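You operate a simulated robot arm through the tools that you are given. There is no shell and no other tool.

Carry out the task below with a simulated robot arm. There is one attempt and no reset: what you move stays moved.

TASK
Shut the burner down, park it and put out the GAS OFF sign.
Fine: gas off before the air; burner over the brown tile, the sign from the drawer beside it, drawer shut. Set down upright: blue sign.

Only the result counts: the job must be done as asked and must still hold three seconds after the hand-in. Knocking over, shifting, dropping, spilling or breaking anything else fails it.

THE ROBOT
A 7-joint arm with a two-finger parallel gripper, fixed in place. Base frame: the origin is at the foot of the arm, x ahead of it, y to its left, z up. Lengths are in m, angles in rad, forces in N, time in s.
Its first joint turns from -2.601 to 2.601 rad. Payload 3.43 kg.
The tool frame sits at the grasp point between the pads (the TCP): z along the fingers, y along the line on which they close. The tips reach 0.03 m beyond it. The gripper opens to 0.094 m. The fingers are 0.028 m wide and 0.01 m thick; the gripper's body (0.05 by 0.096 m) begins 0.055 m behind the TCP.
Orientation is told as [roll, pitch, yaw] about the base's x, y, z axes, in that order, counted from this pose: with the fingers straight down and closing along the base's y, the tool's x points along the base's -x, its y along +y and its z along -z.

THE INTERFACE
- The arm moves only by the tool arm_command. Its argument "rows" is a list of rows, each a list of 7 numbers: the shift along the tool's x, y, z in units of 25 mm (1.0 is 25 mm), then the turn, a rotation vector about the tool's x, y, z in units of 4 degrees (1.0 is 4 degrees), then the finger opening in m, from 0 to 0.094. In form: [[tx, ty, tz, wx, wy, wz, gripper], ...]. A call has 1 to 20 rows; each row shifts and turns the commanded pose from where the row before left it, along the tool's axes as they then stand. A call with a number of a shift or a turn outside -1 to 1 is refused whole. A row lasts 0.2 s, in which the tool goes at most 0.05 m and 0.15 rad; a call with a longer step from one row to the next is refused whole, and so is a gripper value outside its range. A pose out of reach is approached as far as the arm can. The call stops where the force on the tool passes 90 N (or 10 N more than at its start, if that is more) or the arm is blocked; 0.2 s more then pass. Each finger travels about 0.045 m/s and halts on what it meets, pressing with about 42 N; the grip force reading is that of the motor and also rises with nothing between the fingers. The clock runs only during rows and for 0.2 s after the last one: add rows that do not move to give the fingers time. It gives the time, the measured TCP pose, the force on the tool (base axes), the opening and the grip force at its end, in the units of the frame above (readings bear some noise), with the torque about the TCP (base axes, N m) and any sound that the robot's microphone picked up.
- Cameras (640 x 400 px; columns grow to the right, rows downward): "scene" is fixed at [0.4007, 0.6506, 1.5433]; the picture's right is [0.97, 0.22, 0.00], its down [0.19, -0.82, -0.53] and it looks along [-0.12, 0.52, -0.85] (base axes); focal length 264 px, centre (320, 200). "wrist" rides on the gripper at [0.076, 0.014, -0.102] in the tool frame; the picture's right is [-0.18, 0.98, 0.00], its down [-0.75, -0.14, -0.64] and it looks along [-0.63, -0.12, 0.77] (tool axes); focal length 243 px, centre (320, 200). There is no depth. A picture from a camera that has moved, and an enlarged one, comes with that camera's place and axes in the base frame and with its lens.
- capture(camera): a new picture of that camera. No time passes.
- zoom(camera, box): a new picture of the part [left, top, right, bottom] of that camera's present view, enlarged. No time passes.
- hand_in(): hands the job in; it is judged then, once.

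Places have to be worked out from the pictures, the camera data and where the tool is seen. Open the gripper and draw the arm clear of the work before you hand the job in, unless the task says otherwise.

The tools are called by a JSON object that holds its "name" and its "arguments". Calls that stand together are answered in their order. arm_command: Moves the arm, as the interface text tells. Its arguments: {"type":"object","properties":{"rows":{"type":"array","items":{"type":"array","items":{"type":"number"}}}},"required":["rows"]} The other tools are called the same way: capture (camera) takes a picture; zoom (camera, box) takes an enlarged picture of a part of a camera's view; hand_in () hands the job in.

At the start:

```text
clock: 0.0
position: [0.1633, 0.9751, 1.2298]
tcp_rot: [0.0, 0.0, 0.0]
wrist_force: [0.2, -0.6, 0.3]
moment: [-0.01, 0.0, 0.0]
opening: 0.094
gripper_force: 0.1
```

scene: 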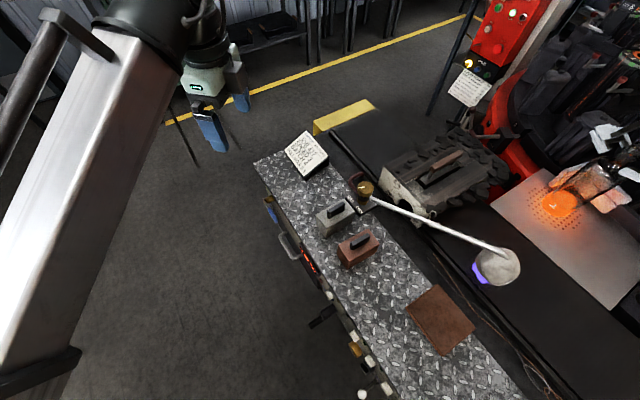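
wrist: 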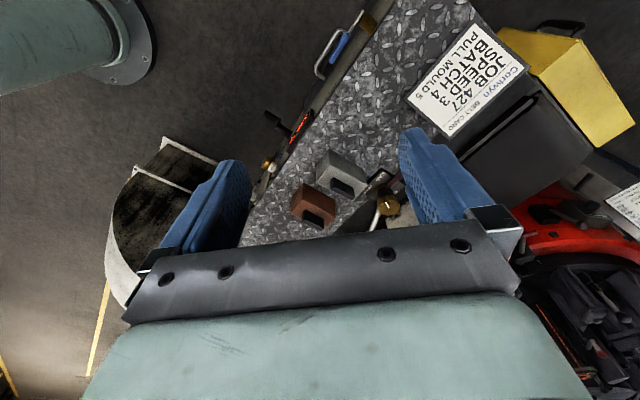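

I'll begin by looking closely at the scene from both cameras.

{"name": "zoom", "arguments": {"camera": "scene", "box": [240, 120, 400, 220]}}

{"name": "zoom", "arguments": {"camera": "scene", "box": [250, 220, 410, 320]}}

{"name": "zoom", "arguments": {"camera": "scene", "box": [300, 300, 460, 400]}}

{"name": "zoom", "arguments": {"camera": "scene", "box": [400, 180, 560, 280]}}

{"name": "zoom", "arguments": {"camera": "wrist", "box": [240, 0, 480, 150]}}

{"name": "zoom", "arguments": {"camera": "wrist", "box": [240, 100, 440, 250]}}

```text
4.00 times, centred on (320, 170) of scene
camera zoom: at [0.4007, 0.6506, 1.5433], right [0.97, 0.22, 0.0], down [0.19, -0.82, -0.53], along [-0.12, 0.52, -0.85], focal length 1055 px, centre (320, 320)
```

zoom: 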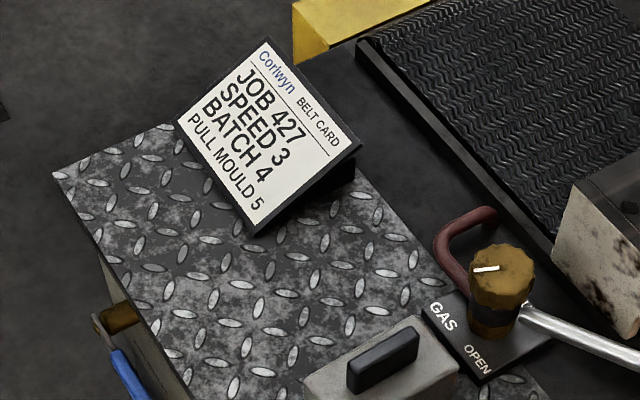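

```text
4.00 times, centred on (330, 270) of scene
camera zoom: at [0.4007, 0.6506, 1.5433], right [0.97, 0.22, 0.0], down [0.19, -0.82, -0.53], along [-0.12, 0.52, -0.85], focal length 1055 px, centre (280, -80)
```

zoom: 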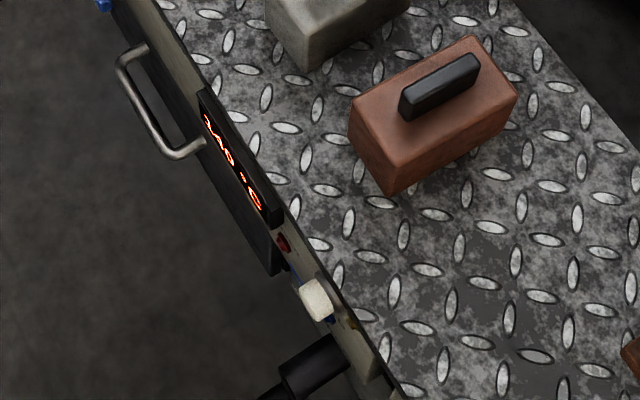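

```text
4.00 times, centred on (380, 350) of scene
camera zoom: at [0.4007, 0.6506, 1.5433], right [0.97, 0.22, 0.0], down [0.19, -0.82, -0.53], along [-0.12, 0.52, -0.85], focal length 1055 px, centre (80, -400)
```

zoom: 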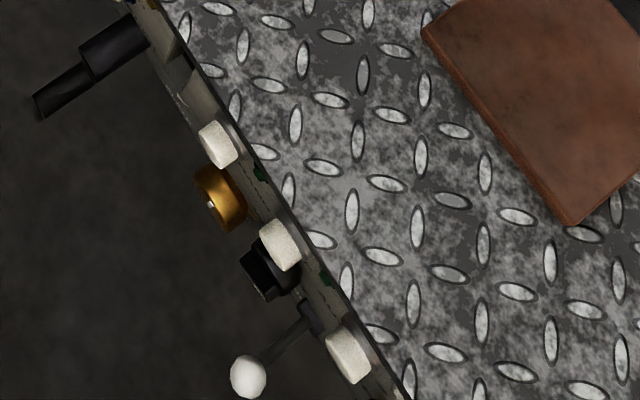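

```text
4.00 times, centred on (480, 230) of scene
camera zoom: at [0.4007, 0.6506, 1.5433], right [0.97, 0.22, 0.0], down [0.19, -0.82, -0.53], along [-0.12, 0.52, -0.85], focal length 1055 px, centre (-320, 80)
```

zoom: 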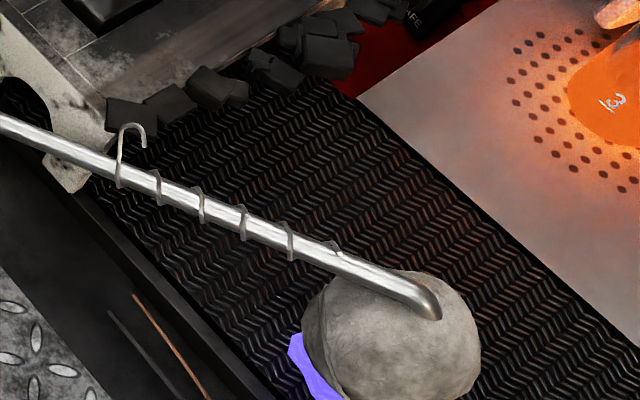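

```text
2.67 times, centred on (360, 75) of wrist
camera zoom: at [0.0861, 0.9892, 1.3333], right [0.18, 0.98, 0.0], down [0.75, -0.14, 0.64], along [0.63, -0.12, -0.77], focal length 647 px, centre (213, 533)
```

zoom: 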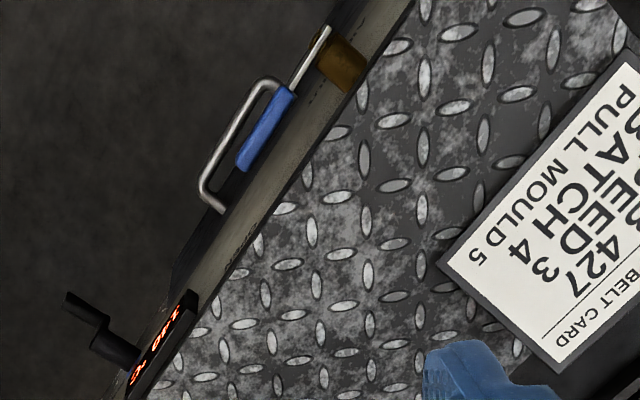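

```text
2.67 times, centred on (340, 175) of wrist
camera zoom: at [0.0861, 0.9892, 1.3333], right [0.18, 0.98, 0.0], down [0.75, -0.14, 0.64], along [0.63, -0.12, -0.77], focal length 647 px, centre (267, 267)
```

zoom: 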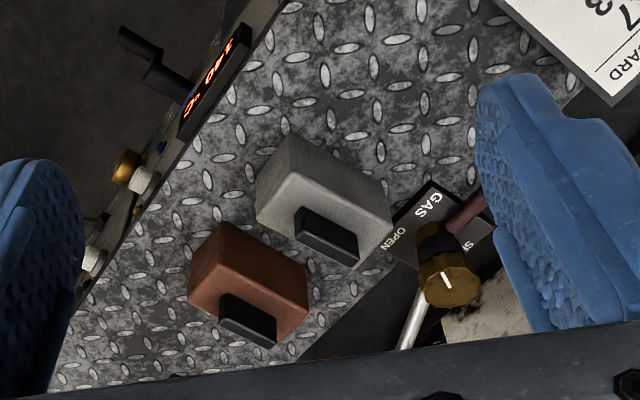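

The wrist and scene pictures agree on a bench top at about z = 0.90, with the gas knob near (0.42, 1.06, 0.97). I'll draw the hand back toward the base and turn it so the wrist camera sees the bench front and its drawer and knobs.

{"name": "arm_command", "arguments": {"rows": [[-0.235, -1, 0, 0, 0, 0, 0.094], [-0.235, -1, 0, 0, 0, 0, 0.094], [-0.235, -1, 0, 0, 0, 0, 0.094], [-0.235, -1, 0, 0, 0, 0, 0.094], [-0.235, -1, 0, 0, 0, 0, 0.094], [-0.235, -1, 0, 0, 0, 0, 0.094], [-0.235, -1, 0, 0, 0, 0, 0.094], [-0.235, -1, 0, 0, 0, 0, 0.094], [-0.235, -1, 0, 0, 0, 0, 0.094], [-0.235, -1, 0, 0, 0, 0, 0.094], [-0.235, -1, 0, 0, 0, 0, 0.094], [-0.235, -1, 0, 0, 0, 0, 0.094], [-0.235, -1, 0, 0, 0, 0, 0.094], [-0.235, -1, 0, 0, 0, 0, 0.094], [-0.235, -1, 0, 0, 0, 0, 0.094], [0, 0, 0, 0, 0, -1, 0.094], [0, 0, 0, 0, 0, -1, 0.094], [0, 0, 0, 0, 0, -1, 0.094], [0, 0, 0, 0, 0, -1, 0.094], [0, 0, 0, 0, 0, -1, 0.094]]}}

{"name": "arm_command", "arguments": {"rows": [[0, 0, 0, 0, 0, -1, 0.094], [0, 0, 0, 0, 0, -1, 0.094], [0, 0, 0, 0, 0, -1, 0.094], [0, 0, 0, 0, 0, -1, 0.094], [0, 0, 0, 0, 0, -1, 0.094], [0, 0, 0, 0, 0, -1, 0.094], [0, 0, 0, 0, 0, -0.25, 0.094]]}}

{"name": "capture", "arguments": {"camera": "wrist"}}

{"name": "capture", "arguments": {"camera": "scene"}}

```text
clock: 4.2
position: [0.2632, 0.6489, 1.126]
tcp_rot: [0.005, -0.005, 0.353]
wrist_force: [0.6, 0.7, -0.3]
moment: [0.0, -0.03, -0.01]
opening: 0.094
gripper_force: 0.0
out of reach, approached as far as the arm can: row 4, 5, 6, 7, 8, 9, 10, 11, 12, 13, 14, 15
```

```text
clock: 5.8
position: [0.2639, 0.6488, 1.1267]
tcp_rot: [0.004, -0.006, 0.787]
wrist_force: [1.1, -0.6, 0.6]
moment: [0.02, -0.01, 0.0]
opening: 0.0941
gripper_force: 0.1
```

```text
taken
camera wrist: at [0.1984, 0.6047, 1.2286], right [-0.57, 0.82, 0.0], down [0.63, 0.43, 0.65], along [0.53, 0.37, -0.76], focal length 243 px, centre (320, 200)
```

wrist: 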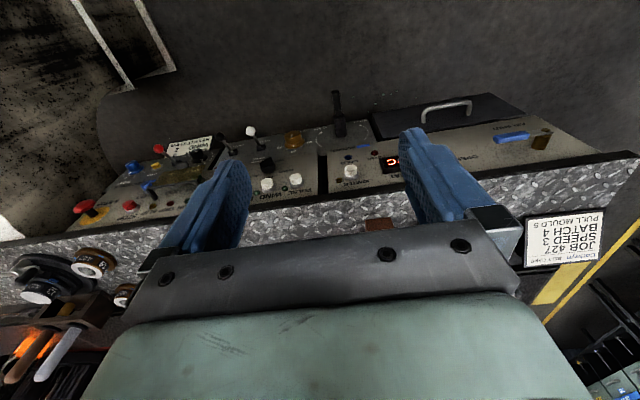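

```text
taken
```

scene: 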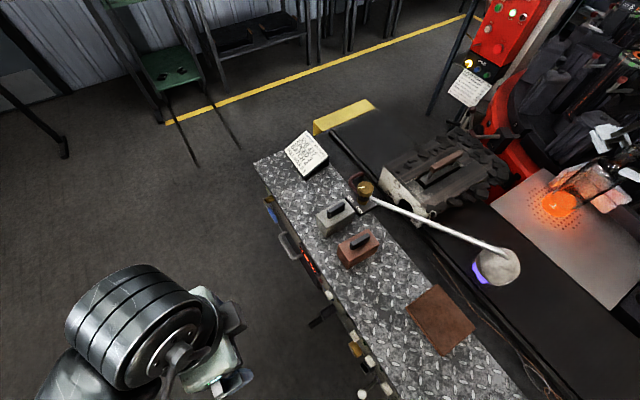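

The panel is now visible (upside-down in the wrist view). I'll zoom in to read its labels.

{"name": "zoom", "arguments": {"camera": "wrist", "box": [340, 70, 580, 220]}}

{"name": "zoom", "arguments": {"camera": "wrist", "box": [200, 90, 400, 215]}}

{"name": "zoom", "arguments": {"camera": "wrist", "box": [60, 120, 260, 245]}}

```text
2.67 times, centred on (460, 145) of wrist
camera zoom: at [0.1984, 0.6047, 1.2286], right [-0.57, 0.82, 0.0], down [0.63, 0.43, 0.65], along [0.53, 0.37, -0.76], focal length 647 px, centre (-53, 347)
```

zoom: 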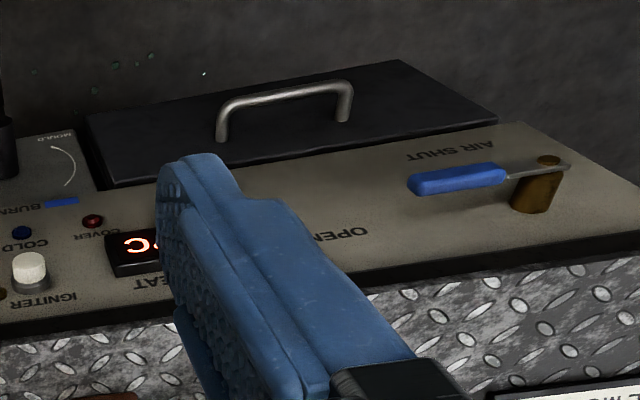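

```text
3.20 times, centred on (300, 152) of wrist
camera zoom: at [0.1984, 0.6047, 1.2286], right [-0.57, 0.82, 0.0], down [0.63, 0.43, 0.65], along [0.53, 0.37, -0.76], focal length 776 px, centre (384, 352)
```

zoom: 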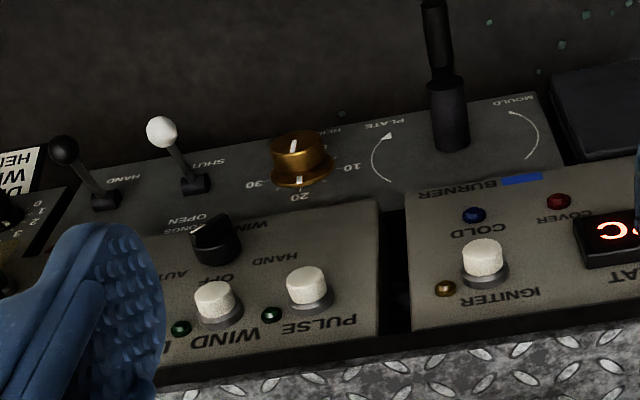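

```text
3.20 times, centred on (160, 182) of wrist
camera zoom: at [0.1984, 0.6047, 1.2286], right [-0.57, 0.82, 0.0], down [0.63, 0.43, 0.65], along [0.53, 0.37, -0.76], focal length 776 px, centre (832, 256)
```

zoom: 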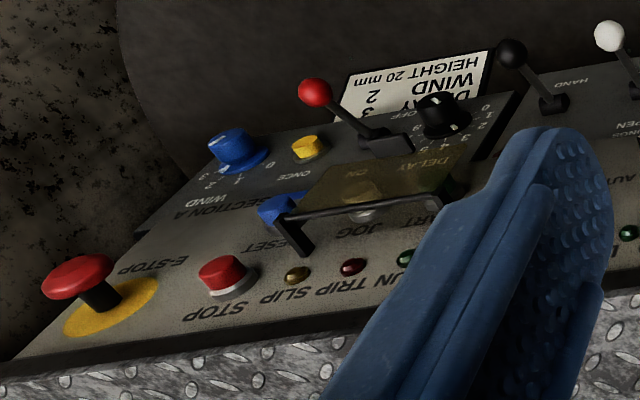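

The air lever (blue, "AIR SHUT / OPEN") and the drawer handle sit toward the bench's left end. I'll slide the hand left along the bench front for a clear view of them.

{"name": "arm_command", "arguments": {"rows": [[0, 1, 0, 0, 0, 0, 0.094], [0, 1, 0, 0, 0, 0, 0.094], [0, 1, 0, 0, 0, 0, 0.094], [0, 1, 0, 0, 0, 0, 0.094], [0, 1, 0, 0, 0, 0, 0.094], [0, 1, 0, 0, 0, 0, 0.094], [0, 1, 0, 0, 0, 0, 0.094], [0, 1, 0, 0, 0, 0, 0.094], [0, 1, 0, 0, 0, 0, 0.094], [0, 1, 0, 0, 0, 0, 0.094], [0, 1, 0, 0, 0, 0, 0.094], [0, 1, 0, 0, 0, 0, 0.094]]}}

{"name": "capture", "arguments": {"camera": "wrist"}}

```text
clock: 8.4
position: [0.0513, 0.8623, 1.1281]
tcp_rot: [0.001, 0.001, 0.784]
wrist_force: [-0.2, -0.7, 1.0]
moment: [0.01, 0.01, -0.02]
opening: 0.0939
gripper_force: 0.1
```

```text
taken
camera wrist: at [-0.0134, 0.8191, 1.2308], right [-0.56, 0.83, 0.0], down [0.63, 0.43, 0.64], along [0.53, 0.36, -0.77], focal length 243 px, centre (320, 200)
```

wrist: 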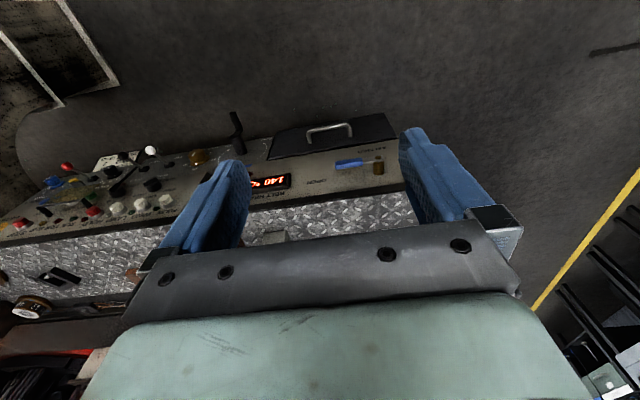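

The lever and drawer are now between the fingers in the view, so I zoom in on them.

{"name": "zoom", "arguments": {"camera": "wrist", "box": [240, 100, 416, 210]}}

{"name": "zoom", "arguments": {"camera": "wrist", "box": [290, 130, 402, 200]}}

{"name": "zoom", "arguments": {"camera": "wrist", "box": [80, 100, 240, 200]}}

```text
3.64 times, centred on (328, 155) of wrist
camera zoom: at [-0.0134, 0.8191, 1.2308], right [-0.56, 0.83, 0.0], down [0.63, 0.43, 0.64], along [0.53, 0.36, -0.77], focal length 882 px, centre (291, 364)
```

zoom: 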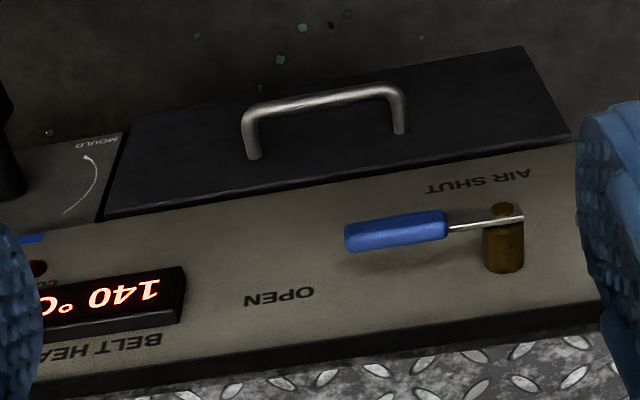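

```text
5.71 times, centred on (346, 165) of wrist
camera zoom: at [-0.0134, 0.8191, 1.2308], right [-0.56, 0.83, 0.0], down [0.63, 0.43, 0.64], along [0.53, 0.36, -0.77], focal length 1386 px, centre (171, 400)
```

zoom: 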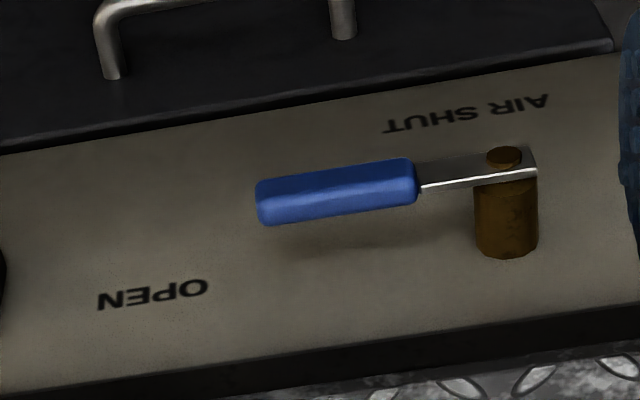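

```text
4.00 times, centred on (160, 150) of wrist
camera zoom: at [-0.0134, 0.8191, 1.2308], right [-0.56, 0.83, 0.0], down [0.63, 0.43, 0.64], along [0.53, 0.36, -0.77], focal length 970 px, centre (960, 400)
```

zoom: 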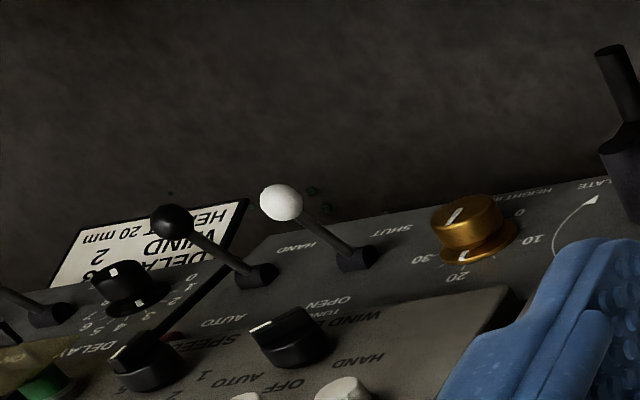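

I read the panel like this: the air lever's pivot is near bench coordinates (out 0.83, left 0.67) at z ≈ 0.81, the lever points right at OPEN, and SHUT is straight down. The drawer handle is at z ≈ 0.60. Next I raise the hand to look at the gas valve and burner pipe.

{"name": "arm_command", "arguments": {"rows": [[-0.3, -0.8, -0.9, 0, 0, 0, 0.094], [-0.3, -0.8, -0.9, 0, 0, 0, 0.094], [-0.3, -0.8, -0.9, 0, 0, 0, 0.094], [-0.3, -0.8, -0.9, 0, 0, 0, 0.094], [-0.3, -0.8, -0.9, 0, 0, 0, 0.094], [-0.3, -0.8, -0.9, 0, 0, 0, 0.094], [-0.3, -0.8, -0.9, 0, 0, 0, 0.094], [-0.3, -0.8, -0.9, 0, 0, 0, 0.094]]}}

{"name": "capture", "arguments": {"camera": "wrist"}}

{"name": "zoom", "arguments": {"camera": "wrist", "box": [240, 100, 400, 200]}}

```text
clock: 10.2
position: [0.2128, 0.8319, 1.2274]
tcp_rot: [0.017, -0.026, 0.785]
wrist_force: [0.0, -0.2, 0.6]
moment: [-0.03, 0.07, -0.01]
opening: 0.094
gripper_force: 0.1
out of reach, approached as far as the arm can: row 4, 5, 6, 7, 8
```

```text
taken
camera wrist: at [0.1476, 0.7851, 1.3285], right [-0.57, 0.82, 0.02], down [0.63, 0.41, 0.66], along [0.53, 0.39, -0.75], focal length 243 px, centre (320, 200)
```

wrist: 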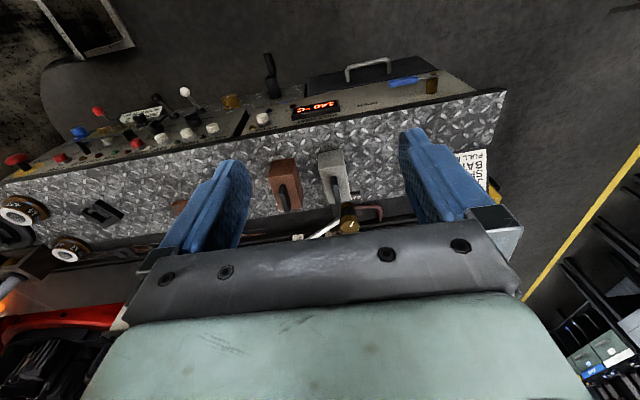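

```text
4.00 times, centred on (320, 150) of wrist
camera zoom: at [0.1476, 0.7851, 1.3285], right [-0.57, 0.82, 0.02], down [0.63, 0.41, 0.66], along [0.53, 0.39, -0.75], focal length 970 px, centre (320, 400)
```

zoom: 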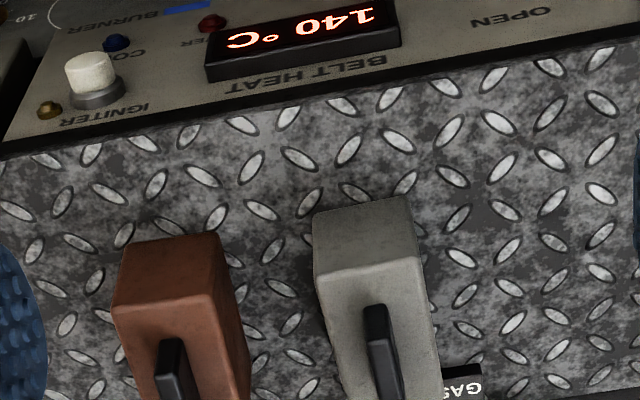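

Tool-down height tops out near z ≈ 1.23. I'll tilt the fingers outward by 20° so the camera sees the gas valve and pipe more directly.

{"name": "arm_command", "arguments": {"rows": [[0, 0, 0, 0, -1, 0, 0.094], [0, 0, 0, 0, -1, 0, 0.094], [0, 0, 0, 0, -1, 0, 0.094], [0, 0, 0, 0, -1, 0, 0.094], [0, 0, 0, 0, -1, 0, 0.094]]}}

{"name": "capture", "arguments": {"camera": "wrist"}}

{"name": "zoom", "arguments": {"camera": "wrist", "box": [250, 110, 410, 210]}}

{"name": "zoom", "arguments": {"camera": "wrist", "box": [0, 60, 260, 222]}}

```text
clock: 11.4
position: [0.213, 0.8303, 1.2282]
tcp_rot: [0.0, -0.349, 0.786]
wrist_force: [0.2, 0.1, 0.4]
moment: [0.02, -0.01, 0.0]
opening: 0.094
gripper_force: 0.1
```

```text
taken
camera wrist: at [0.1264, 0.7658, 1.2982], right [-0.57, 0.82, 0.06], down [0.44, 0.25, 0.86], along [0.69, 0.52, -0.5], focal length 243 px, centre (320, 200)
```

wrist: 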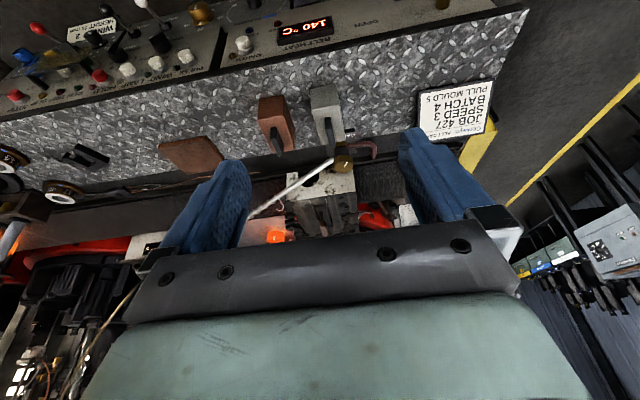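

```text
4.00 times, centred on (330, 160) of wrist
camera zoom: at [0.1264, 0.7658, 1.2982], right [-0.57, 0.82, 0.06], down [0.44, 0.25, 0.86], along [0.69, 0.52, -0.5], focal length 970 px, centre (280, 360)
```

zoom: 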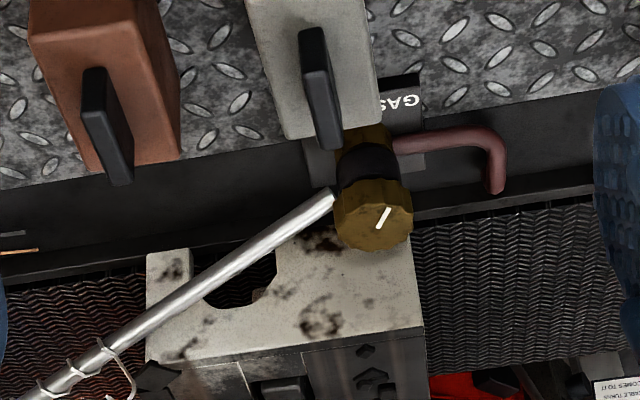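

```text
2.46 times, centred on (130, 141) of wrist
camera zoom: at [0.1264, 0.7658, 1.2982], right [-0.57, 0.82, 0.06], down [0.44, 0.25, 0.86], along [0.69, 0.52, -0.5], focal length 597 px, centre (788, 345)
```

zoom: 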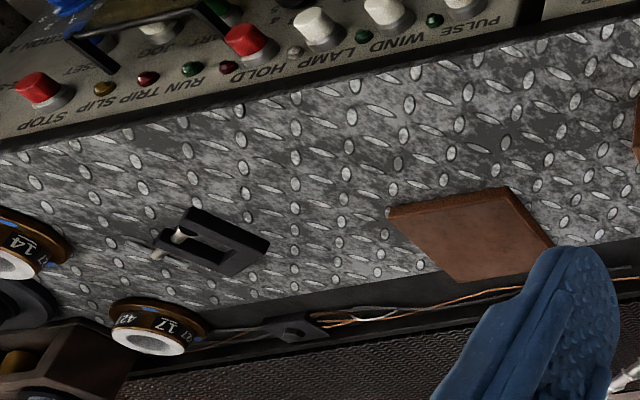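

The gas knob sits at the bench's rear edge, with a grey and a brown block in front of it. I'll zoom hard on the knob to read its pointer and labels.

{"name": "zoom", "arguments": {"camera": "scene", "box": [344, 172, 392, 202]}}

{"name": "zoom", "arguments": {"camera": "scene", "box": [338, 180, 386, 216]}}

{"name": "zoom", "arguments": {"camera": "wrist", "box": [310, 130, 374, 180]}}

{"name": "zoom", "arguments": {"camera": "scene", "box": [420, 190, 532, 290]}}

```text
13.33 times, centred on (368, 187) of scene
camera zoom: at [0.4007, 0.6506, 1.5433], right [0.97, 0.22, 0.0], down [0.19, -0.82, -0.53], along [-0.12, 0.52, -0.85], focal length 3516 px, centre (-320, 373)
```

zoom: 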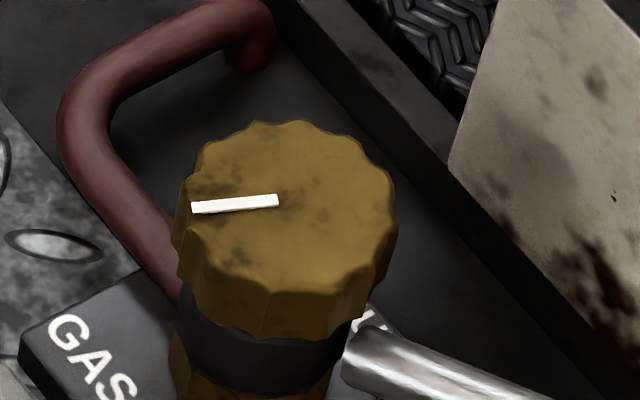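

```text
11.11 times, centred on (362, 198) of scene
camera zoom: at [0.4007, 0.6506, 1.5433], right [0.97, 0.22, 0.0], down [0.19, -0.82, -0.53], along [-0.12, 0.52, -0.85], focal length 2930 px, centre (-147, 222)
```

zoom: 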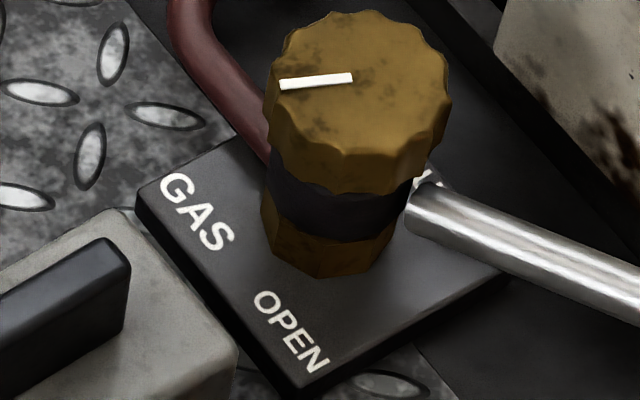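

```text
8.00 times, centred on (342, 155) of wrist
camera zoom: at [0.1264, 0.7658, 1.2982], right [-0.57, 0.82, 0.06], down [0.44, 0.25, 0.86], along [0.69, 0.52, -0.5], focal length 1941 px, centre (144, 560)
```

zoom: 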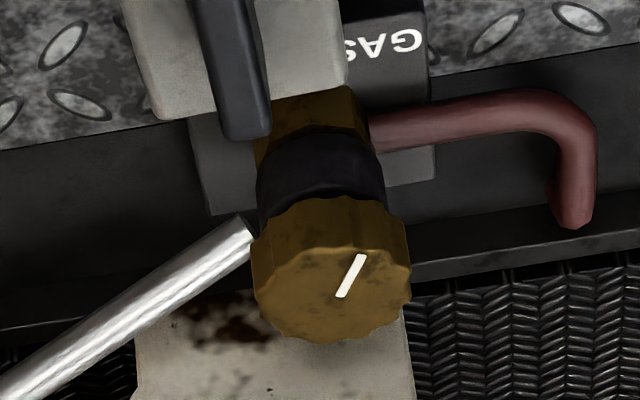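

```text
4.00 times, centred on (476, 240) of scene
camera zoom: at [0.4007, 0.6506, 1.5433], right [0.97, 0.22, 0.0], down [0.19, -0.82, -0.53], along [-0.12, 0.52, -0.85], focal length 1055 px, centre (-304, 40)
```

zoom: 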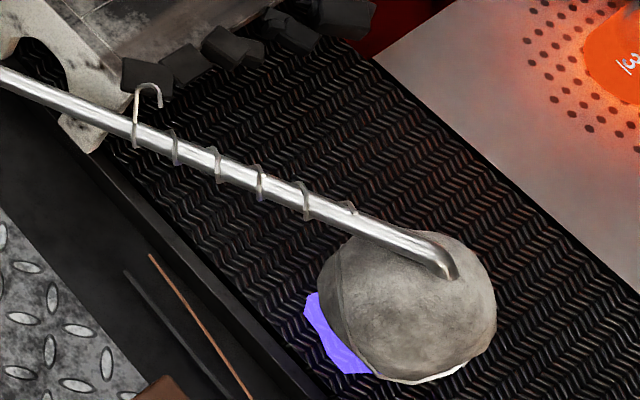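

The knob's round scalloped top carries a white pointer aimed roughly toward the front (OPEN), and SHUT seems to lie behind it. I'll zoom on the blocks to measure the obstacles before reaching over them.

{"name": "zoom", "arguments": {"camera": "scene", "box": [310, 190, 390, 240]}}

{"name": "zoom", "arguments": {"camera": "scene", "box": [325, 222, 405, 272]}}

{"name": "zoom", "arguments": {"camera": "scene", "box": [360, 180, 440, 230]}}

{"name": "zoom", "arguments": {"camera": "scene", "box": [390, 260, 530, 360]}}

```text
8.00 times, centred on (350, 215) of scene
camera zoom: at [0.4007, 0.6506, 1.5433], right [0.97, 0.22, 0.0], down [0.19, -0.82, -0.53], along [-0.12, 0.52, -0.85], focal length 2110 px, centre (80, 80)
```

zoom: 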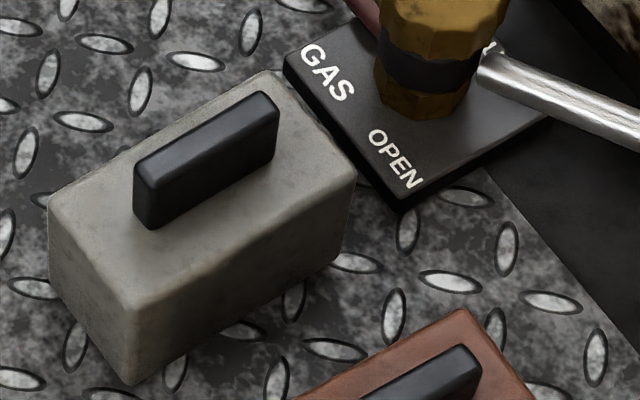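

```text
8.00 times, centred on (365, 247) of scene
camera zoom: at [0.4007, 0.6506, 1.5433], right [0.97, 0.22, 0.0], down [0.19, -0.82, -0.53], along [-0.12, 0.52, -0.85], focal length 2110 px, centre (-40, -176)
```

zoom: 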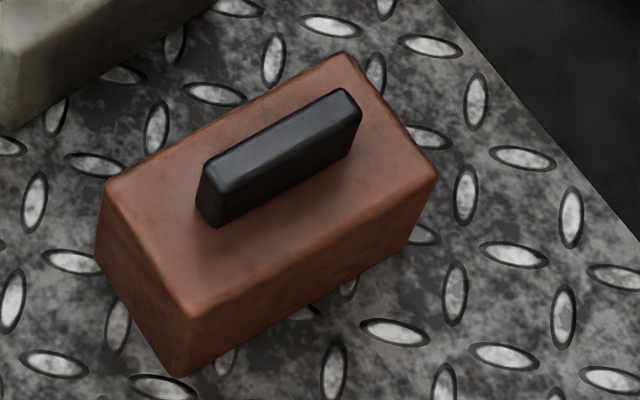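

```text
8.00 times, centred on (400, 205) of scene
camera zoom: at [0.4007, 0.6506, 1.5433], right [0.97, 0.22, 0.0], down [0.19, -0.82, -0.53], along [-0.12, 0.52, -0.85], focal length 2110 px, centre (-320, 160)
```

zoom: 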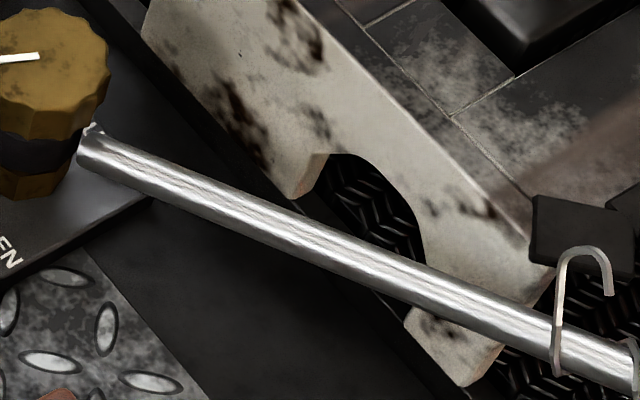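

```text
4.00 times, centred on (460, 310) of scene
camera zoom: at [0.4007, 0.6506, 1.5433], right [0.97, 0.22, 0.0], down [0.19, -0.82, -0.53], along [-0.12, 0.52, -0.85], focal length 1055 px, centre (-240, -240)
```

zoom: 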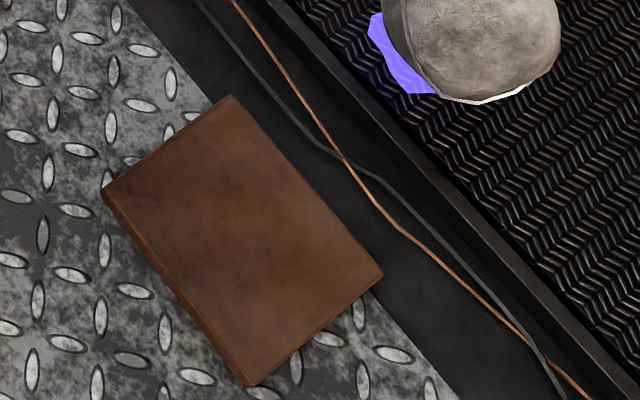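

I've placed the gas knob at out 1.054, left 0.454, knob top z ≈ 0.974, with the grey block just in front (top 0.957, handle 0.98). I'll turn the hand half a turn about its own axis so the camera ends up above the fingers when tilted.

{"name": "arm_command", "arguments": {"rows": [[0, 0, 0, 0, 0, -1, 0.094], [0, 0, 0, 0, 0, -1, 0.094], [0, 0, 0, 0, 0, -1, 0.094], [0, 0, 0, 0, 0, -1, 0.094], [0, 0, 0, 0, 0, -1, 0.094], [0, 0, 0, 0, 0, -1, 0.094], [0, 0, 0, 0, 0, -1, 0.094], [0, 0, 0, 0, 0, -1, 0.094], [0, 0, 0, 0, 0, -1, 0.094], [0, 0, 0, 0, 0, -1, 0.094], [0, 0, 0, 0, 0, -1, 0.094], [0, 0, 0, 0, 0, -1, 0.094], [0, 0, 0, 0, 0, -1, 0.094], [0, 0, 0, 0, 0, -1, 0.094], [0, 0, 0, 0, 0, -1, 0.094], [0, 0, 0, 0, 0, -1, 0.094], [0, 0, 0, 0, 0, -1, 0.094], [0, 0, 0, 0, 0, -1, 0.094], [0, 0, 0, 0, 0, -1, 0.094], [0, 0, 0, 0, 0, -1, 0.094]]}}

{"name": "capture", "arguments": {"camera": "wrist"}}

{"name": "capture", "arguments": {"camera": "scene"}}

```text
clock: 15.6
position: [0.2125, 0.8304, 1.2285]
tcp_rot: [-0.345, -0.059, 2.192]
wrist_force: [0.0, 0.4, 0.6]
moment: [-0.03, -0.01, 0.03]
opening: 0.0942
gripper_force: 0.2
```

```text
taken
camera wrist: at [0.2207, 0.7369, 1.3155], right [-0.87, -0.37, -0.32], down [-0.48, 0.53, 0.7], along [-0.09, 0.76, -0.64], focal length 243 px, centre (320, 200)
```

wrist: 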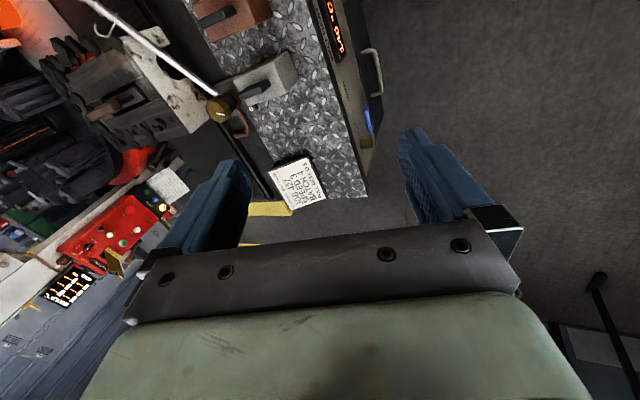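

```text
taken
```

scene: 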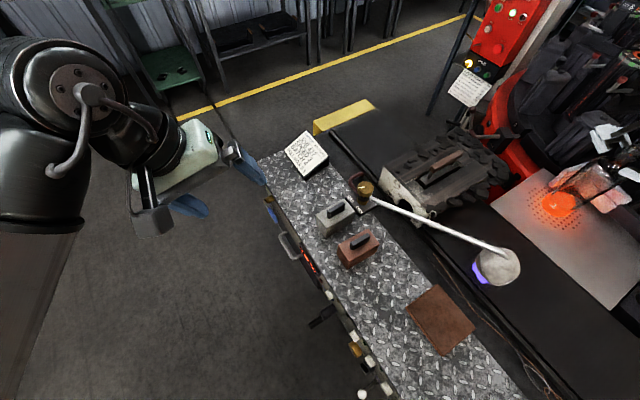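

The turn works freely, so I continue the remaining 100°.

{"name": "arm_command", "arguments": {"rows": [[0, 0, 0, 0, 0, -1, 0.094], [0, 0, 0, 0, 0, -1, 0.094], [0, 0, 0, 0, 0, -1, 0.094], [0, 0, 0, 0, 0, -1, 0.094], [0, 0, 0, 0, 0, -1, 0.094], [0, 0, 0, 0, 0, -1, 0.094], [0, 0, 0, 0, 0, -1, 0.094], [0, 0, 0, 0, 0, -1, 0.094], [0, 0, 0, 0, 0, -1, 0.094], [0, 0, 0, 0, 0, -1, 0.094], [0, 0, 0, 0, 0, -1, 0.094], [0, 0, 0, 0, 0, -1, 0.094], [0, 0, 0, 0, 0, -1, 0.094], [0, 0, 0, 0, 0, -1, 0.094], [0, 0, 0, 0, 0, -1, 0.094], [0, 0, 0, 0, 0, -1, 0.094], [0, 0, 0, 0, 0, -1, 0.094], [0, 0, 0, 0, 0, -1, 0.094], [0, 0, 0, 0, 0, -1, 0.094], [0, 0, 0, 0, 0, -1, 0.094]]}}

{"name": "arm_command", "arguments": {"rows": [[0, 0, 0, 0, 0, -1, 0.094], [0, 0, 0, 0, 0, -1, 0.094], [0, 0, 0, 0, 0, -1, 0.094], [0, 0, 0, 0, 0, -1, 0.094], [0, 0, 0, 0, 0, -1, 0.094]]}}

{"name": "capture", "arguments": {"camera": "wrist"}}

```text
clock: 19.8
position: [0.2134, 0.83, 1.2272]
tcp_rot: [-0.123, 0.327, -2.724]
wrist_force: [0.6, -0.5, 0.1]
moment: [0.04, 0.02, -0.01]
opening: 0.0937
gripper_force: 0.0
```

```text
clock: 21.0
position: [0.212, 0.8306, 1.2281]
tcp_rot: [-0.001, 0.35, -2.353]
wrist_force: [0.7, -0.1, 0.8]
moment: [0.01, -0.02, 0.0]
opening: 0.094
gripper_force: 0.1
```

```text
taken
camera wrist: at [0.2481, 0.8467, 1.3509], right [0.57, -0.82, -0.06], down [-0.76, -0.56, 0.35], along [-0.32, -0.15, -0.94], focal length 243 px, centre (320, 200)
```

wrist: 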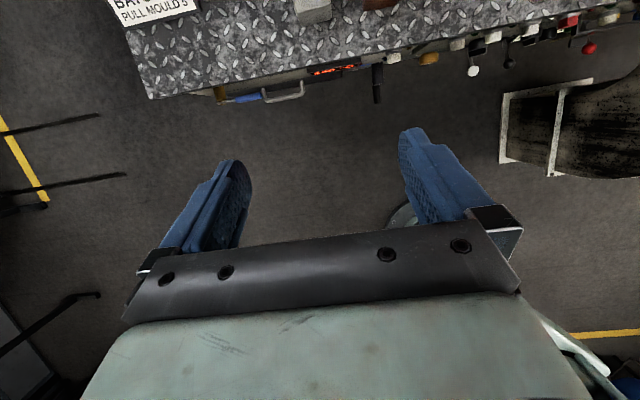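

The camera now views from above with the picture upright. I'll tilt the hand to about 44° and move outward and a little down toward the knob, staying well above the blocks, to test the reach.

{"name": "arm_command", "arguments": {"rows": [[0, 0, 0, 0, 1, 0, 0.094], [0, 0, 0, 0, 1, 0, 0.094], [0, 0, 0, 0, 1, 0, 0.094], [0, 0, 0, 0, 1, 0, 0.094], [0, 0, 0, 0, 1, 0, 0.094], [0, 0, 0, 0, 1, 0, 0.094], [0.448, 0, 0.975, 0, 0, 0, 0.094], [0.448, 0, 0.975, 0, 0, 0, 0.094], [0.448, 0, 0.975, 0, 0, 0, 0.094], [0.448, 0, 0.975, 0, 0, 0, 0.094], [0.448, 0, 0.975, 0, 0, 0, 0.094], [0.448, 0, 0.975, 0, 0, 0, 0.094], [0.448, 0, 0.975, 0, 0, 0, 0.094], [0.448, 0, 0.975, 0, 0, 0, 0.094]]}}

{"name": "capture", "arguments": {"camera": "wrist"}}

{"name": "capture", "arguments": {"camera": "scene"}}

```text
clock: 24.0
position: [0.3521, 0.971, 1.1502]
tcp_rot: [0.0, 0.767, -2.356]
wrist_force: [1.1, 0.9, 1.1]
moment: [0.03, -0.01, -0.03]
opening: 0.094
gripper_force: 0.1
```

```text
taken
camera wrist: at [0.3506, 0.9502, 1.2767], right [0.6, -0.79, -0.13], down [-0.8, -0.6, -0.06], along [-0.03, 0.14, -0.99], focal length 243 px, centre (320, 200)
```

wrist: 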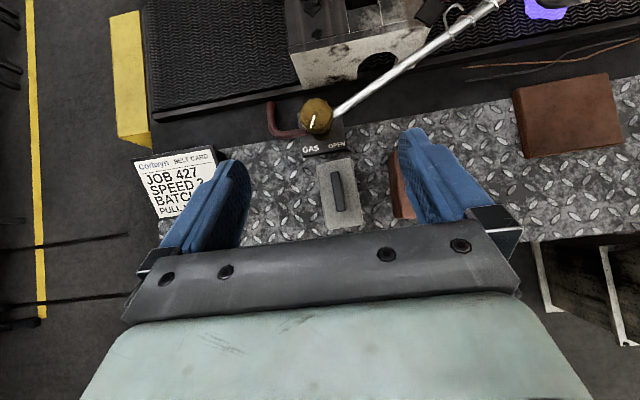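

```text
taken
```

scene: 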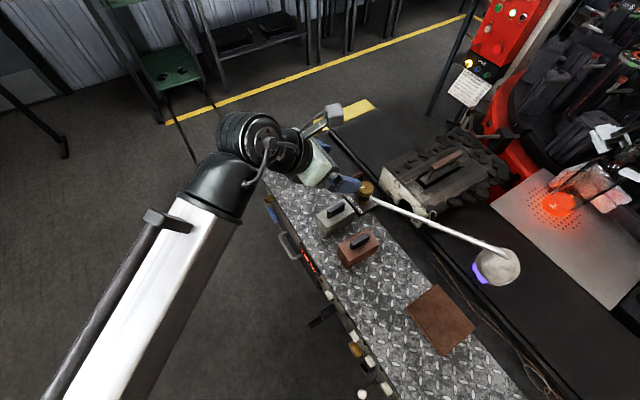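

Reach is good and the camera now looks straight down over the bench. I zoom in on the gas plate.

{"name": "zoom", "arguments": {"camera": "wrist", "box": [272, 80, 368, 160]}}

{"name": "zoom", "arguments": {"camera": "wrist", "box": [400, 0, 640, 150]}}

{"name": "zoom", "arguments": {"camera": "scene", "box": [280, 140, 408, 220]}}

```text
5.00 times, centred on (320, 120) of wrist
camera zoom: at [0.3506, 0.9502, 1.2767], right [0.6, -0.79, -0.13], down [-0.8, -0.6, -0.06], along [-0.03, 0.14, -0.99], focal length 1213 px, centre (320, 600)
```

zoom: 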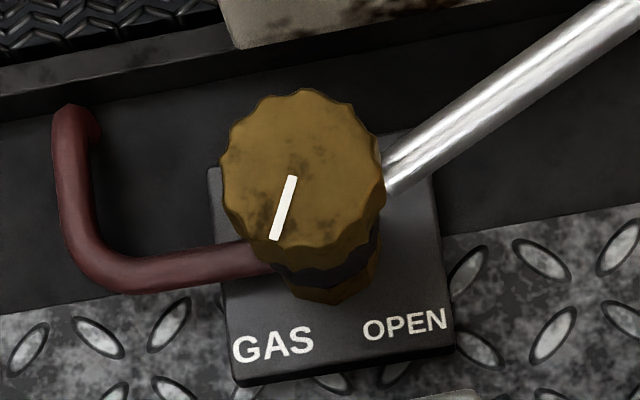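

```text
2.67 times, centred on (520, 75) of wrist
camera zoom: at [0.3506, 0.9502, 1.2767], right [0.6, -0.79, -0.13], down [-0.8, -0.6, -0.06], along [-0.03, 0.14, -0.99], focal length 647 px, centre (-213, 533)
```

zoom: 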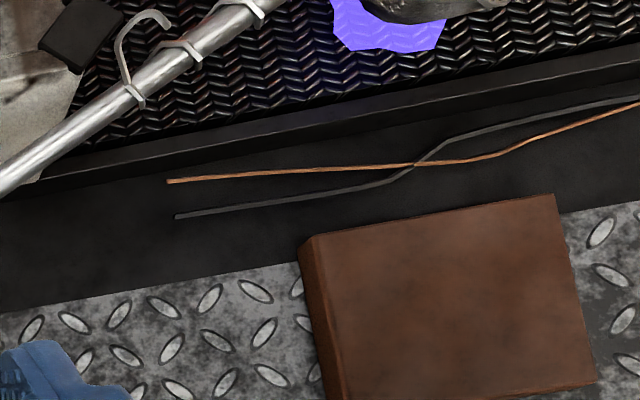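

```text
5.00 times, centred on (344, 180) of scene
camera zoom: at [0.4007, 0.6506, 1.5433], right [0.97, 0.22, 0.0], down [0.19, -0.82, -0.53], along [-0.12, 0.52, -0.85], focal length 1319 px, centre (200, 300)
```

zoom: 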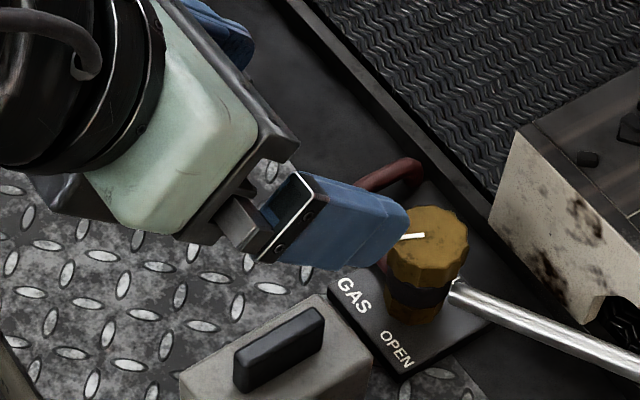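

The knob top is at about (0.430, 1.065, 0.972), diameter about 42 mm, and clockwise should lead from OPEN to SHUT. I'll tilt to 50° and swing the hand's heading counter-clockwise while still high, so there's room for a long clockwise turn.

{"name": "arm_command", "arguments": {"rows": [[0, 0, 0, 0, 1, 0, 0.07], [0, 0, 0, 0, 0.5, 0, 0.065], [0, 0, 0, 0.958, 0, -0.803, 0.065], [0, 0, 0, 0.958, 0, -0.803, 0.065], [0, 0, 0, 0.958, 0, -0.803, 0.065], [0, 0, 0, 0.958, 0, -0.803, 0.065], [0, 0, 0, 0.958, 0, -0.803, 0.065], [0, 0, 0, 0.958, 0, -0.803, 0.065], [0, 0, 0, 0.958, 0, -0.803, 0.065], [0, 0, 0, 0.958, 0, -0.803, 0.065], [0, 0, 0, 0.958, 0, -0.803, 0.065], [0, 0, 0, 0.958, 0, -0.803, 0.065], [0, 0, 0, 0.958, 0, -0.803, 0.065], [0, 0, 0, 0.958, 0, -0.803, 0.065]]}}

{"name": "capture", "arguments": {"camera": "wrist"}}

{"name": "capture", "arguments": {"camera": "scene"}}

```text
clock: 27.0
position: [0.3532, 0.9718, 1.1512]
tcp_rot: [-0.002, 0.873, -1.973]
wrist_force: [-0.1, -0.3, -0.2]
moment: [-0.05, 0.0, 0.01]
opening: 0.0649
gripper_force: 0.1
out of reach, approached as far as the arm can: row 7, 8, 9, 10, 11, 12, 13, 14
```

```text
taken
camera wrist: at [0.354, 0.9399, 1.2748], right [0.86, -0.49, -0.14], down [-0.51, -0.84, -0.17], along [-0.04, 0.21, -0.98], focal length 243 px, centre (320, 200)
```

wrist: 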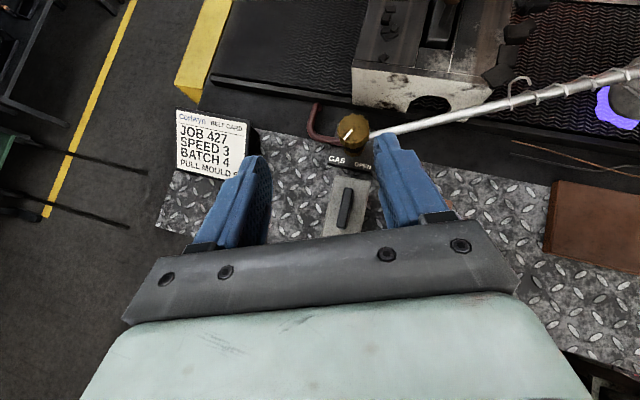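

```text
taken
```

scene: 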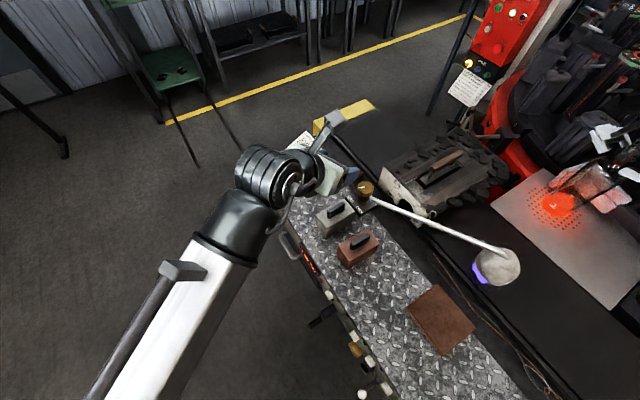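

The heading reached about 67° before a wrist limit, which still leaves plenty of room clockwise. I zoom in to refine the knob's height and pointer before descending.

{"name": "zoom", "arguments": {"camera": "wrist", "box": [304, 95, 400, 175]}}

{"name": "zoom", "arguments": {"camera": "scene", "box": [340, 170, 388, 210]}}

```text
5.00 times, centred on (352, 135) of wrist
camera zoom: at [0.354, 0.9399, 1.2748], right [0.86, -0.49, -0.14], down [-0.51, -0.84, -0.17], along [-0.04, 0.21, -0.98], focal length 1213 px, centre (160, 525)
```

zoom: 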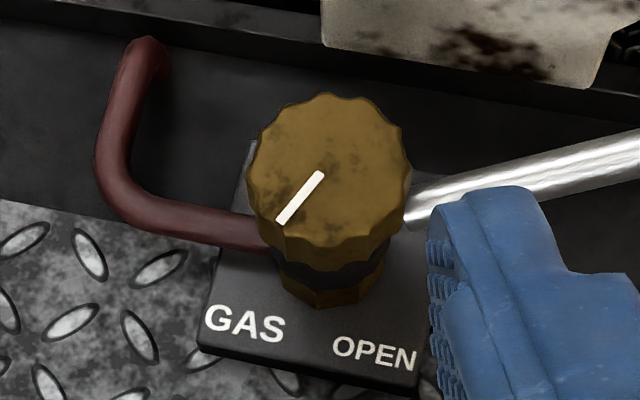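

```text
10.00 times, centred on (364, 190) of scene
camera zoom: at [0.4007, 0.6506, 1.5433], right [0.97, 0.22, 0.0], down [0.19, -0.82, -0.53], along [-0.12, 0.52, -0.85], focal length 2637 px, centre (-120, 300)
```

zoom: 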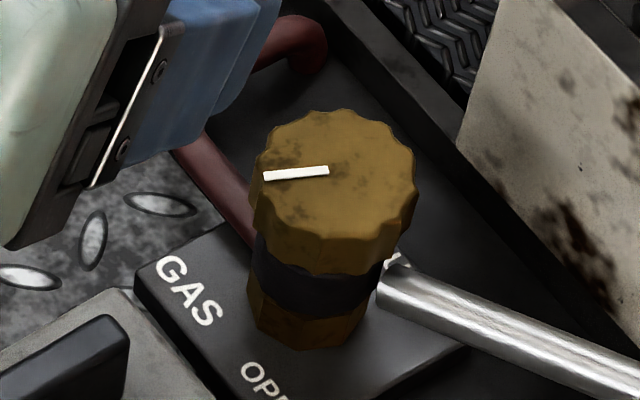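

The knob centre refines to (0.4305, 1.067), with the top at z ≈ 0.967. I'll move to a standby point 10 cm back along the finger axis, then check.

{"name": "arm_command", "arguments": {"rows": [[-0.706, 0.338, 0.87, 0, 0, 0, 0.065], [-0.706, 0.338, 0.87, 0, 0, 0, 0.065], [-0.706, 0.338, 0.87, 0, 0, 0, 0.065], [-0.706, 0.338, 0.87, 0, 0, 0, 0.065]]}}

{"name": "capture", "arguments": {"camera": "wrist"}}

{"name": "zoom", "arguments": {"camera": "scene", "box": [280, 140, 440, 240]}}

```text
clock: 28.0
position: [0.3802, 0.9823, 1.0393]
tcp_rot: [-0.003, 0.876, -1.986]
wrist_force: [0.6, 0.3, 0.4]
moment: [0.02, 0.02, 0.0]
opening: 0.065
gripper_force: 0.0
out of reach, approached as far as the arm can: row 3, 4
```

```text
taken
camera wrist: at [0.3816, 0.9502, 1.1625], right [0.85, -0.5, -0.14], down [-0.52, -0.84, -0.17], along [-0.04, 0.22, -0.98], focal length 243 px, centre (320, 200)
```

wrist: 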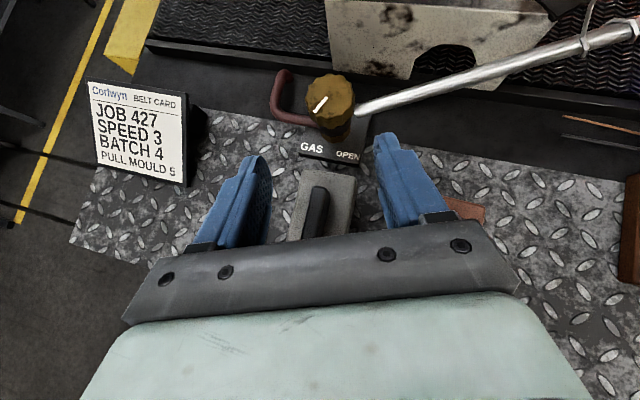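

```text
4.00 times, centred on (360, 190) of scene
camera zoom: at [0.4007, 0.6506, 1.5433], right [0.97, 0.22, 0.0], down [0.19, -0.82, -0.53], along [-0.12, 0.52, -0.85], focal length 1055 px, centre (160, 240)
```

zoom: 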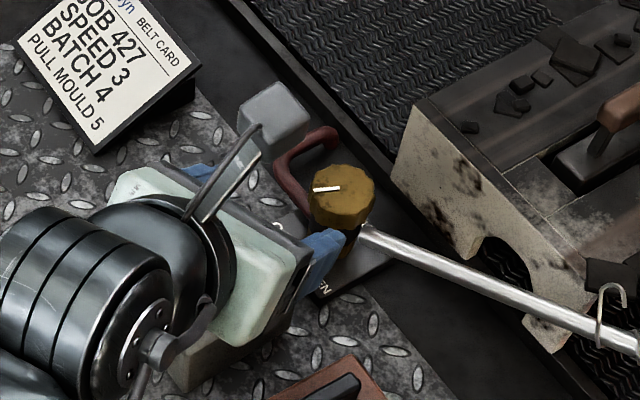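

At this heading the arm is against a wrist limit, so I'll turn the heading 15° clockwise and line up again about 7 cm short of the knob.

{"name": "arm_command", "arguments": {"rows": [[0, 0, 0, -0.96, 0, 0.8, 0.065], [0, 0, 0, -0.96, 0, 0.8, 0.065], [0, 0, 0, -0.96, 0, 0.8, 0.065], [0.03, -0.276, 0.594, 0, 0, 0, 0.065], [0.03, -0.276, 0.594, 0, 0, 0, 0.065]]}}

{"name": "capture", "arguments": {"camera": "wrist"}}

{"name": "zoom", "arguments": {"camera": "scene", "box": [280, 140, 440, 240]}}

```text
clock: 29.2
position: [0.3863, 1.0099, 1.021]
tcp_rot: [-0.001, 0.875, -2.234]
wrist_force: [0.4, -0.3, 0.1]
moment: [0.0, 0.0, -0.02]
opening: 0.0649
gripper_force: 0.0
```

```text
taken
camera wrist: at [0.3785, 0.9774, 1.1451], right [0.7, -0.7, -0.14], down [-0.71, -0.68, -0.17], along [0.02, 0.22, -0.98], focal length 243 px, centre (320, 200)
```

wrist: 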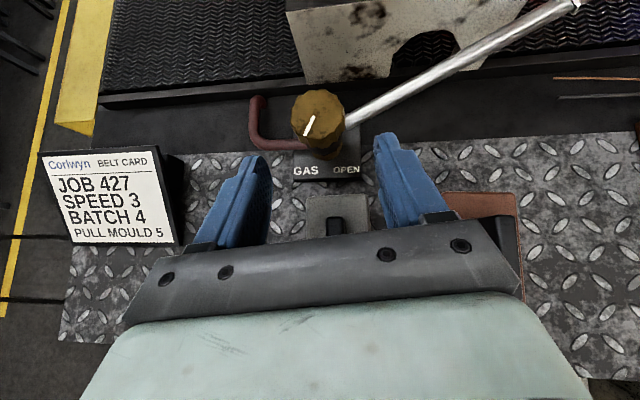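

```text
4.00 times, centred on (360, 190) of scene
camera zoom: at [0.4007, 0.6506, 1.5433], right [0.97, 0.22, 0.0], down [0.19, -0.82, -0.53], along [-0.12, 0.52, -0.85], focal length 1055 px, centre (160, 240)
```

zoom: 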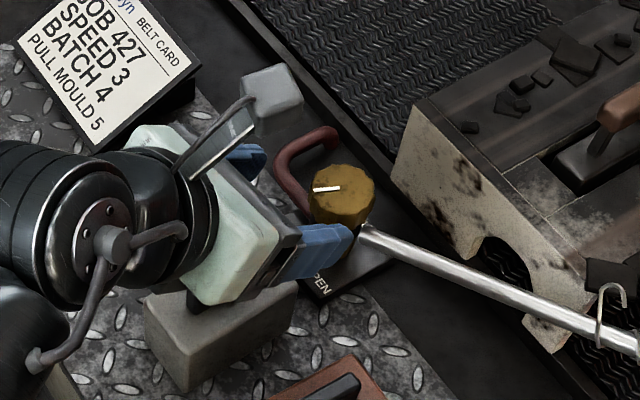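

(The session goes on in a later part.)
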